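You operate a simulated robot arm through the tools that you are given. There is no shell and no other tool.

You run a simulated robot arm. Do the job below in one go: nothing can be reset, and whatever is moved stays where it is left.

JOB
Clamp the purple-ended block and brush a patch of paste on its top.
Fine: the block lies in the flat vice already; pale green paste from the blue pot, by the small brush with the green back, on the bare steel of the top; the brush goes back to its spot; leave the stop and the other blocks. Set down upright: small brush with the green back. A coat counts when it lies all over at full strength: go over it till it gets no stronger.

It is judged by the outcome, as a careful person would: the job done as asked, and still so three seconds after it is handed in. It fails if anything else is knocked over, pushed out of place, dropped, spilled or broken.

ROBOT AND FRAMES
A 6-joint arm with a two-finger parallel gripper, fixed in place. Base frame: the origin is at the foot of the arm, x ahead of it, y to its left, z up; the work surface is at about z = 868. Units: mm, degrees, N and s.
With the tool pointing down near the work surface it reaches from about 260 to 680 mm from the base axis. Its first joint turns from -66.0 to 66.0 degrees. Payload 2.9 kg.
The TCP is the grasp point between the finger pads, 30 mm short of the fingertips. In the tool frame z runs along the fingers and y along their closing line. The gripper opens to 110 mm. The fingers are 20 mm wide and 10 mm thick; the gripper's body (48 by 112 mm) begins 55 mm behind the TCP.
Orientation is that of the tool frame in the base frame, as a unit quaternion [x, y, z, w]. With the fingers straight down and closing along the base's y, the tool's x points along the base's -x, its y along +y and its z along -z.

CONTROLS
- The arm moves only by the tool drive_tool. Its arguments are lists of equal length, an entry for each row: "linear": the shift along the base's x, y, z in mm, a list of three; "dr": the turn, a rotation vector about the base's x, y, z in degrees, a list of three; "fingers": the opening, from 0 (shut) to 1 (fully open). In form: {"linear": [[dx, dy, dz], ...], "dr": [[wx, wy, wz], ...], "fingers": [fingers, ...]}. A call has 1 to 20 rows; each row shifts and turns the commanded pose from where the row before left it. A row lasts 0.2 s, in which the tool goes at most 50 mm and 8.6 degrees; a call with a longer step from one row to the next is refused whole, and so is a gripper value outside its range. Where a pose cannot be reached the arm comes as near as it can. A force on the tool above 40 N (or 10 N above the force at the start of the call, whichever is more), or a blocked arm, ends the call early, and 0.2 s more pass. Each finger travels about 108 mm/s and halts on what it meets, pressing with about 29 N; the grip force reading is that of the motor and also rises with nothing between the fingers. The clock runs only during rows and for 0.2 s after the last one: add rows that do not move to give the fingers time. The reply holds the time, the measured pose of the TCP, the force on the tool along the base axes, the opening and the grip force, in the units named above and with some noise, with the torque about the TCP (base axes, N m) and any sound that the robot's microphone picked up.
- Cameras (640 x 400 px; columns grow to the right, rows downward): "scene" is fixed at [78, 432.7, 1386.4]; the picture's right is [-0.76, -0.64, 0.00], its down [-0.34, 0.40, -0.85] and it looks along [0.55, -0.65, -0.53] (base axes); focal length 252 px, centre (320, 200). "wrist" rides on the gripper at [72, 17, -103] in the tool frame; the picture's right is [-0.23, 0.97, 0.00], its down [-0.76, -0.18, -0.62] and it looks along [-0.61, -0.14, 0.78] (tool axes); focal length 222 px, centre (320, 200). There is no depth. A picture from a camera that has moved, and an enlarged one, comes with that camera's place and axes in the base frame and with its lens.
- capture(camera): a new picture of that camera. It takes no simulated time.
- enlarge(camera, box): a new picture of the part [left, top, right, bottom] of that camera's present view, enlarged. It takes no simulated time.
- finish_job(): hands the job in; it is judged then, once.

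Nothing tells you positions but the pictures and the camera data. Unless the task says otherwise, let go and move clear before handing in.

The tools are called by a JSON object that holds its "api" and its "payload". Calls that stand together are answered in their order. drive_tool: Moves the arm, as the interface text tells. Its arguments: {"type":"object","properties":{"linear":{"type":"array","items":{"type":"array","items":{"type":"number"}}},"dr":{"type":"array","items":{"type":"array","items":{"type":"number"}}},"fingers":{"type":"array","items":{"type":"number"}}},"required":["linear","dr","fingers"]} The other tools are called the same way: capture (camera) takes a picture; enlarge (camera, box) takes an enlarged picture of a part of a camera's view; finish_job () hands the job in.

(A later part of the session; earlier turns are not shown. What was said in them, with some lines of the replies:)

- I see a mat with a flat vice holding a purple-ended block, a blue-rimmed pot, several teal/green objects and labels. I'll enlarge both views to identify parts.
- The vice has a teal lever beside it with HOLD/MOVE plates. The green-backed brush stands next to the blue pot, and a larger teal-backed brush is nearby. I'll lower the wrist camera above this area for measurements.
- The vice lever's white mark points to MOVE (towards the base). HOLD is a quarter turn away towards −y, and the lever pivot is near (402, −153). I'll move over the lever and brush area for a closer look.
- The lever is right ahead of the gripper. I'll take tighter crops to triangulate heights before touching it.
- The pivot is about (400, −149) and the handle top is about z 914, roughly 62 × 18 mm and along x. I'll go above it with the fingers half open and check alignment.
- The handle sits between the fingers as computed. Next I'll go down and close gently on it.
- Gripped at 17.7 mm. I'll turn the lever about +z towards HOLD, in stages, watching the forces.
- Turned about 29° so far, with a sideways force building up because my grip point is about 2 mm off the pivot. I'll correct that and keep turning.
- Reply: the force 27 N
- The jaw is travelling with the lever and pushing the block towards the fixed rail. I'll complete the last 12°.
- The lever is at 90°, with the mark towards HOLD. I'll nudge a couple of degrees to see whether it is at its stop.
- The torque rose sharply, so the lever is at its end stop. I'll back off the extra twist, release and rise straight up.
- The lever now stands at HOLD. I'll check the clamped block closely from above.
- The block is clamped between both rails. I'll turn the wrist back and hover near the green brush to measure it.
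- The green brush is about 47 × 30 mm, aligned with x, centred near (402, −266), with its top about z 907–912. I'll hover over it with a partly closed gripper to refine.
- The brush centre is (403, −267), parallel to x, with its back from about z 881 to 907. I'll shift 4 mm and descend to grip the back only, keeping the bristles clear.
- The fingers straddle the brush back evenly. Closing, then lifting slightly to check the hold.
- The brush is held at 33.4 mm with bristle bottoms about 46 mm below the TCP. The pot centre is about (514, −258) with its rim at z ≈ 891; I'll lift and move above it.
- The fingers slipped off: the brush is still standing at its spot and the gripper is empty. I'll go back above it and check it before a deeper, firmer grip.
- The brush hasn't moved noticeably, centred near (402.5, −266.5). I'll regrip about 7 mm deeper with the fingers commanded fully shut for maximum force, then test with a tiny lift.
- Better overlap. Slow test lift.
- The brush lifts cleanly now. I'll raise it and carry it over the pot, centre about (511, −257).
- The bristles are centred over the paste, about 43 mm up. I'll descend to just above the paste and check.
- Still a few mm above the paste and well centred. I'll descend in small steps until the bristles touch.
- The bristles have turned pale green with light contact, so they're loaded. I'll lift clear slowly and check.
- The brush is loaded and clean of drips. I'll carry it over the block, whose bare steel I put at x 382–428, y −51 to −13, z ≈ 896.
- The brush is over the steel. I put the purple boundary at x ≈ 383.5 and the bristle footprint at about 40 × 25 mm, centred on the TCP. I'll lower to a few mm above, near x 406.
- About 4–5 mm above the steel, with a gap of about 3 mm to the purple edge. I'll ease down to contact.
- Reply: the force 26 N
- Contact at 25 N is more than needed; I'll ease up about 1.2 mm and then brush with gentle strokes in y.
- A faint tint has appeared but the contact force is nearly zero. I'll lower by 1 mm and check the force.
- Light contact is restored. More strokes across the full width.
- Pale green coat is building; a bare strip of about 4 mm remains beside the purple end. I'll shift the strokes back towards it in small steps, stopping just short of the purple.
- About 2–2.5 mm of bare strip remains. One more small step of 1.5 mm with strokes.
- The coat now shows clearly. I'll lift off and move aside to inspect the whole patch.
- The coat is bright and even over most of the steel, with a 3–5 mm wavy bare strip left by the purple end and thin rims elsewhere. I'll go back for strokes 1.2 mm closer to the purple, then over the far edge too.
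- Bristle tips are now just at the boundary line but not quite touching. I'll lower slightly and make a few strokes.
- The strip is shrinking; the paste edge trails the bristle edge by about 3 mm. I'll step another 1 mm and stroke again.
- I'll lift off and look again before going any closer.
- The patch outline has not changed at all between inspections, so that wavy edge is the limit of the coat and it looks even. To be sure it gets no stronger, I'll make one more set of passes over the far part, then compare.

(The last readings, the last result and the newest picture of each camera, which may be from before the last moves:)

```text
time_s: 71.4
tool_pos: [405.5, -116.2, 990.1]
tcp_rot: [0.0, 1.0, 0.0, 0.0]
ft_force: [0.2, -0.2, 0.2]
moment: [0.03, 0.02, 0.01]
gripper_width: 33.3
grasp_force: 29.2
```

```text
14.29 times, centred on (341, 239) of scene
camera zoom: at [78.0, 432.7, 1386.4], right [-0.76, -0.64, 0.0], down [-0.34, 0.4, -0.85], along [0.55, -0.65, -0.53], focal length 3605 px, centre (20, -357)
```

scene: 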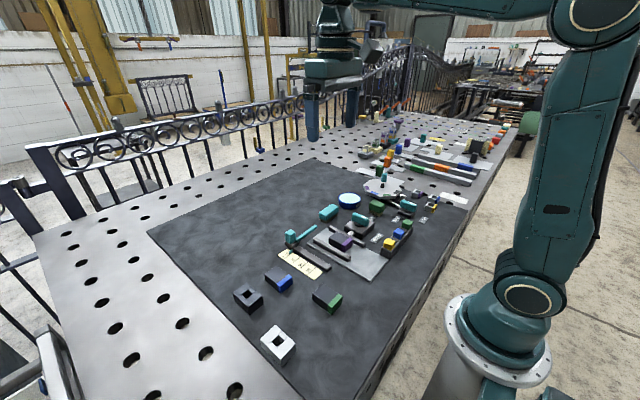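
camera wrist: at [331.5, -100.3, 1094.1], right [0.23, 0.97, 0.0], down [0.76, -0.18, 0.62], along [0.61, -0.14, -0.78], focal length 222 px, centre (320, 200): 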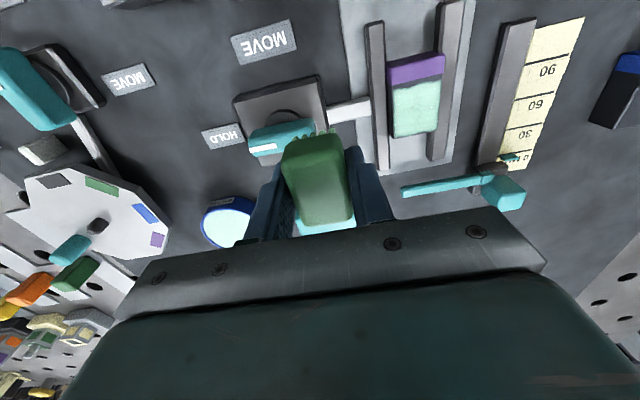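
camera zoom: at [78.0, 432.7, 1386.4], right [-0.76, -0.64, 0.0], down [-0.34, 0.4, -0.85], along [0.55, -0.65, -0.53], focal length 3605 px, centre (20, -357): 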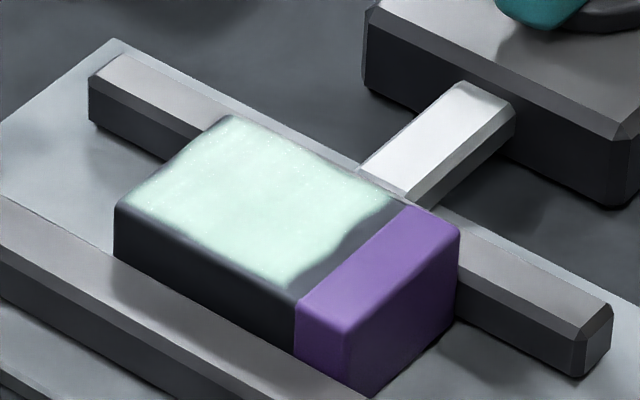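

No change at all: the coat is at full strength. Now I'll take the brush back to its spot, (403, −266.5), staying high over the lever.

{"api": "drive_tool", "payload": {"linear": [[0, -25, 0], [-0.3, -35, 0], [-0.5, -40, 0], [-0.5, -34, 0], [0, -15.7, 0], [0, 0, -20], [0, 0, -20], [0, 0, -20], [0, 0, 0]], "dr": [[0, 0, 0], [0, 0, 0], [0, 0, 0], [0, 0, 0], [0, 0, 0], [0, 0, 0], [0, 0, 0], [0, 0, 0], [0, 0, 0]], "fingers": [0, 0, 0, 0, 0, 0, 0, 0, 0]}}

{"api": "enlarge", "payload": {"camera": "wrist", "box": [240, 90, 400, 250]}}

{"api": "enlarge", "payload": {"camera": "scene", "box": [355, 180, 415, 220]}}

```text
time_s: 73.4
tool_pos: [403.8, -266.3, 929.3]
tcp_rot: [0.0, 1.0, 0.0, 0.0]
ft_force: [-0.9, 0.0, -0.7]
moment: [0.03, 0.0, 0.01]
gripper_width: 33.4
grasp_force: 29.0
```

```text
2.50 times, centred on (320, 170) of wrist
camera zoom: at [331.0, -248.0, 1031.5], right [0.23, 0.97, 0.0], down [0.76, -0.18, 0.62], along [0.61, -0.14, -0.78], focal length 555 px, centre (320, 275)
```

zoom: 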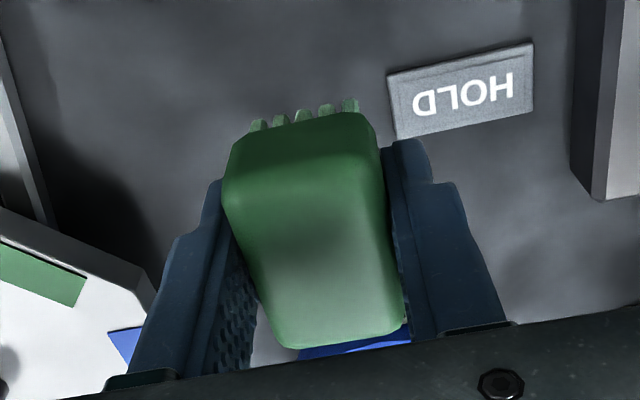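

```text
10.00 times, centred on (385, 200) of scene
camera zoom: at [78.0, 432.7, 1386.4], right [-0.76, -0.64, 0.0], down [-0.34, 0.4, -0.85], along [0.55, -0.65, -0.53], focal length 2523 px, centre (-330, 200)
```

zoom: 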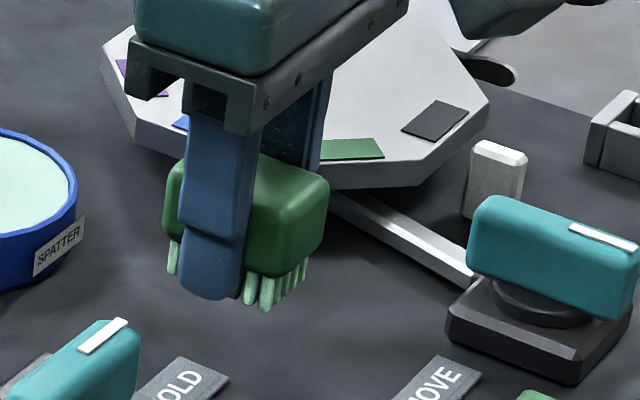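

The brush is upright over its spot. Lowering slowly until the bristles touch.

{"api": "drive_tool", "payload": {"linear": [[0, 0, -10], [0, 0, -8], [0, 0, -3], [0, 0, -1], [0, 0, -1], [0, 0, 0]], "dr": [[0, 0, 0], [0, 0, 0], [0, 0, 0], [0, 0, 0], [0, 0, 0], [0, 0, 0]], "fingers": [0, 0, 0, 0, 0, 0]}}

{"api": "enlarge", "payload": {"camera": "scene", "box": [360, 190, 405, 220]}}

```text
time_s: 74.8
tool_pos: [403.2, -266.8, 906.9]
tcp_rot: [0.0, 1.0, 0.0, 0.0]
ft_force: [-0.3, -0.9, -1.1]
moment: [0.01, 0.02, -0.02]
gripper_width: 33.2
grasp_force: 29.1
```

```text
13.33 times, centred on (382, 205) of scene
camera zoom: at [78.0, 432.7, 1386.4], right [-0.76, -0.64, 0.0], down [-0.34, 0.4, -0.85], along [0.55, -0.65, -0.53], focal length 3364 px, centre (-513, 133)
```

zoom: 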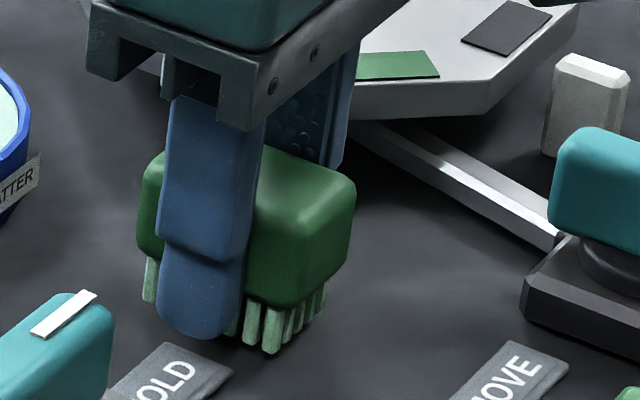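

{"api": "drive_tool", "payload": {"linear": [[0, 0, -1], [0, 0, -0.7], [0, 0, -0.5], [0, 0, 0]], "dr": [[0, 0, 0], [0, 0, 0], [0, 0, 0], [0, 0, 0]], "fingers": [0, 0, 0, 0]}}

```text
time_s: 75.8
tool_pos: [403.8, -267.3, 902.9]
tcp_rot: [0.0, 1.0, 0.0, 0.001]
ft_force: [-0.3, 0.4, -0.9]
moment: [0.01, -0.03, -0.04]
gripper_width: 33.3
grasp_force: 28.9
```

{"api": "drive_tool", "payload": {"linear": [[0, 0, -0.5], [0, 0, -0.5], [0, 0, 0]], "dr": [[0, 0, 0], [0, 0, 0], [0, 0, 0]], "fingers": [0, 0, 0]}}

{"api": "enlarge", "payload": {"camera": "scene", "box": [360, 190, 405, 220]}}

```text
time_s: 76.6
tool_pos: [402.9, -265.9, 903.4]
tcp_rot: [0.0, 1.0, 0.001, 0.0]
ft_force: [0.3, 0.3, 0.3]
moment: [0.0, 0.04, 0.0]
gripper_width: 33.4
grasp_force: 29.4
```

```text
13.33 times, centred on (382, 205) of scene
camera zoom: at [78.0, 432.7, 1386.4], right [-0.76, -0.64, 0.0], down [-0.34, 0.4, -0.85], along [0.55, -0.65, -0.53], focal length 3364 px, centre (-513, 133)
```

zoom: 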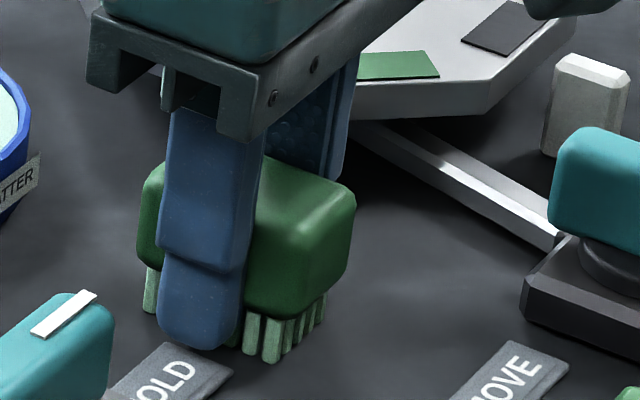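

The bristle line is back at its original height in the picture. One more half-millimetre to confirm contact before release.

{"api": "drive_tool", "payload": {"linear": [[0, 0, -0.5], [0, 0, 0]], "dr": [[0, 0, 0], [0, 0, 0]], "fingers": [0, 0]}}

```text
time_s: 77.2
tool_pos: [403.3, -267.4, 903.1]
tcp_rot: [-0.001, 1.0, -0.001, 0.001]
ft_force: [-0.9, -0.1, 0.3]
moment: [0.0, -0.02, -0.02]
gripper_width: 33.2
grasp_force: 28.7
```

{"api": "drive_tool", "payload": {"linear": [[0, 0, -0.5], [0, 0, -0.3], [0, 0, 0]], "dr": [[0, 0, 0], [0, 0, 0], [0, 0, 0]], "fingers": [0, 0, 0]}}

```text
time_s: 78.0
tool_pos: [404.0, -266.2, 903.2]
tcp_rot: [0.0, 1.0, -0.001, 0.002]
ft_force: [-1.4, -2.8, 7.3]
moment: [-0.05, 0.02, 0.01]
gripper_width: 33.5
grasp_force: 29.0
```

Contact felt at 7 N. I'll relax a little, open the fingers and rise straight up.

{"api": "drive_tool", "payload": {"linear": [[0, 0, 0.4], [0, 0, 0], [0, 0, 0], [0, 0, 0], [0, 0, 0]], "dr": [[0, 0, 0], [0, 0, 0], [0, 0, 0], [0, 0, 0], [0, 0, 0]], "fingers": [0.1, 0.4, 0.5, 0.5, 0.5]}}

{"api": "enlarge", "payload": {"camera": "scene", "box": [360, 190, 405, 220]}}

{"api": "capture", "payload": {"camera": "wrist"}}

```text
time_s: 79.2
tool_pos: [403.5, -266.1, 902.5]
tcp_rot: [0.0, 1.0, 0.0, 0.0]
ft_force: [-0.5, -0.3, 0.6]
moment: [-0.01, 0.04, 0.0]
gripper_width: 55.1
grasp_force: 0.0
```

```text
13.33 times, centred on (382, 205) of scene
camera zoom: at [78.0, 432.7, 1386.4], right [-0.76, -0.64, 0.0], down [-0.34, 0.4, -0.85], along [0.55, -0.65, -0.53], focal length 3364 px, centre (-513, 133)
```

zoom: 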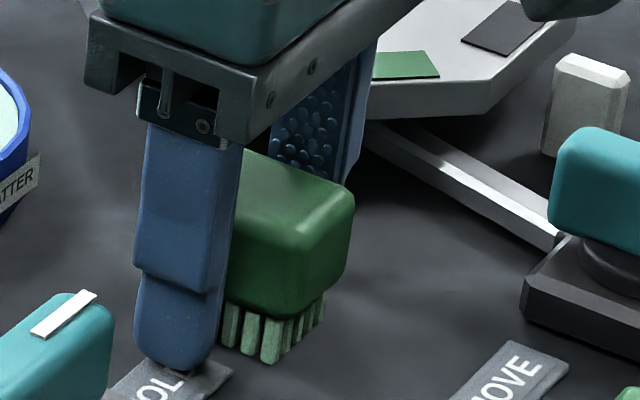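

```text
taken
camera wrist: at [330.6, -248.2, 1005.1], right [0.23, 0.97, 0.0], down [0.76, -0.18, 0.62], along [0.61, -0.14, -0.78], focal length 222 px, centre (320, 200)
```

wrist: 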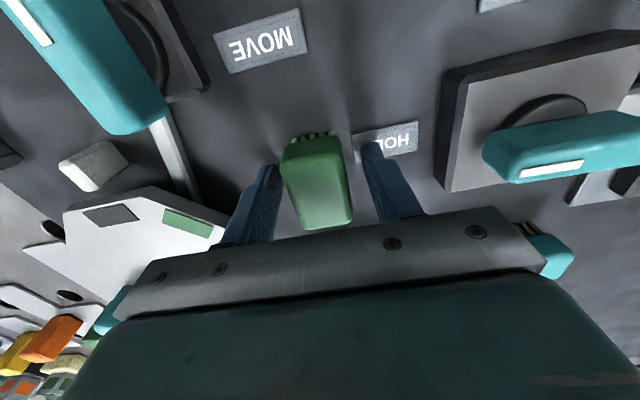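

The brush stands upright on its own. Rising clear and checking everything.

{"api": "drive_tool", "payload": {"linear": [[0, 0, 10], [0, 0, 25], [0, 0, 40], [0, 0, 45], [-8, 0, 40], [-8, 10, 20], [0, 0, 0], [0, 0, 0]], "dr": [[0, 0, 0], [0, 0, 0], [0, 0, 0], [0, 0, 0], [0, 0, 0], [0, 0, 0], [0, 0, 0], [0, 0, 0]], "fingers": [0.5, 0.5, 0.5, 0.5, 0.5, 0.5, 0.5, 0.5]}}

{"api": "capture", "payload": {"camera": "wrist"}}

{"api": "enlarge", "payload": {"camera": "scene", "box": [270, 170, 450, 290]}}

{"api": "enlarge", "payload": {"camera": "scene", "box": [360, 190, 405, 220]}}

{"api": "enlarge", "payload": {"camera": "scene", "box": [320, 225, 362, 253]}}

```text
time_s: 81.0
tool_pos: [388.2, -258.1, 1082.0]
tcp_rot: [0.0, 1.0, 0.0, 0.001]
ft_force: [-0.6, 0.6, -0.7]
moment: [0.02, -0.01, 0.01]
gripper_width: 55.1
grasp_force: 0.1
```

```text
taken
camera wrist: at [315.7, -239.6, 1184.6], right [0.23, 0.97, 0.0], down [0.76, -0.18, 0.62], along [0.61, -0.14, -0.78], focal length 222 px, centre (320, 200)
```

wrist: 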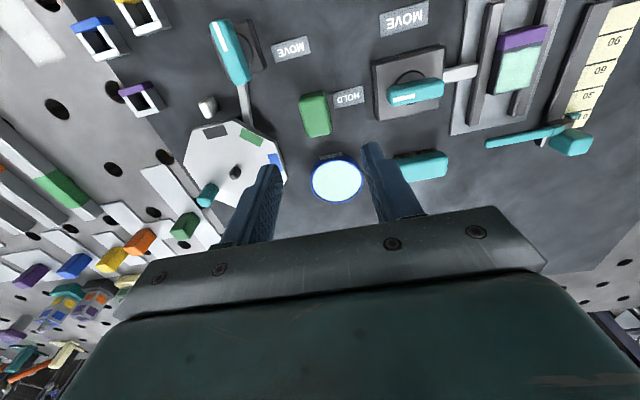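

```text
3.33 times, centred on (360, 230) of scene
camera zoom: at [78.0, 432.7, 1386.4], right [-0.76, -0.64, 0.0], down [-0.34, 0.4, -0.85], along [0.55, -0.65, -0.53], focal length 841 px, centre (187, 100)
```

zoom: 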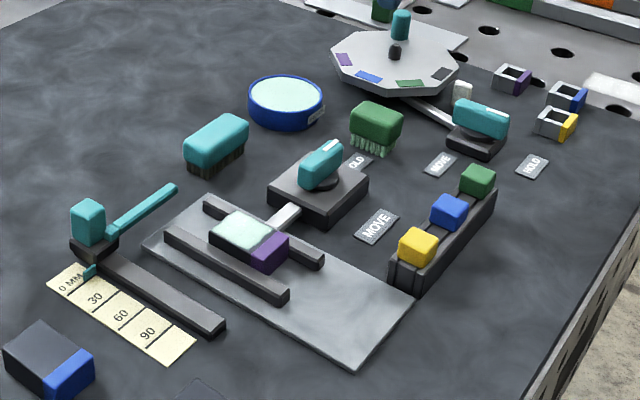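

```text
13.33 times, centred on (382, 205) of scene
camera zoom: at [78.0, 432.7, 1386.4], right [-0.76, -0.64, 0.0], down [-0.34, 0.4, -0.85], along [0.55, -0.65, -0.53], focal length 3364 px, centre (-513, 133)
```

zoom: 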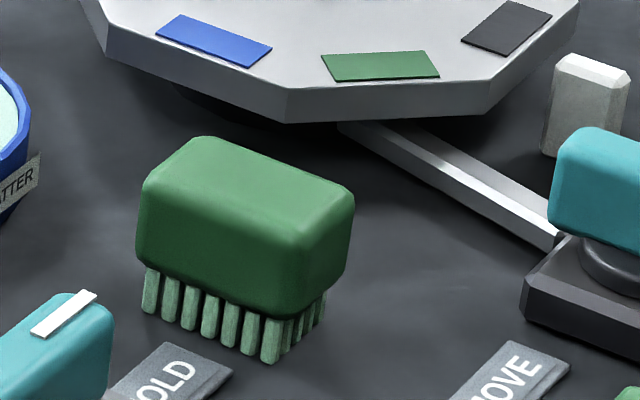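

```text
14.29 times, centred on (341, 239) of scene
camera zoom: at [78.0, 432.7, 1386.4], right [-0.76, -0.64, 0.0], down [-0.34, 0.4, -0.85], along [0.55, -0.65, -0.53], focal length 3605 px, centre (20, -357)
```

zoom: 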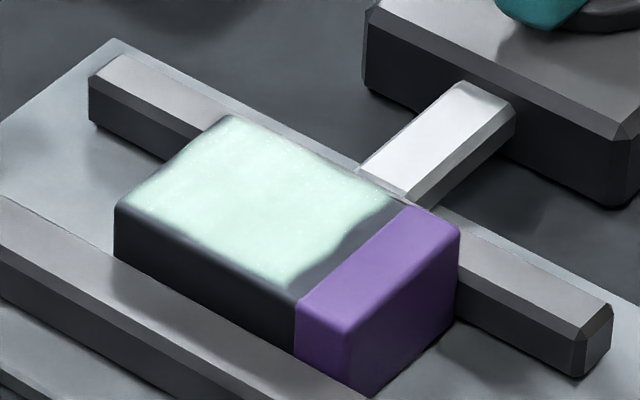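

The block is clamped with the lever at HOLD, and the coat on the bare steel is at full strength. The green brush stands upright back on its spot, nothing else has moved, and the arm is clear. Handing in.

{"api": "finish_job", "payload": {}}

```text
The job is handed in.
```

The job is handed in. The purple-ended block is clamped, and its top carries an even, full-strength patch of pale green paste.

- **Clamp:** I turned the vice lever a quarter turn from MOVE to HOLD until it met its stop. The block ended up held between both rails.
- **Paste:** Several extra sets of strokes made no visible difference, so I took the coat as full. It stops about 3–5 mm short of the purple end in a wavy line. Strokes right up to the boundary did not move that line, so I took it as the limit of the patch. The pictures show no paste on the purple or the vice.
- **Brush:** My first grip on the green-backed brush slipped off and left it standing in place. The second, deeper grip held. It is back upright within about 1–2 mm of where it stood, with paste still on its bristles.
- **Everything else:** The stop, the other blocks, the pot and the second brush looked unmoved in the final pictures. The arm is clear and the gripper is empty.
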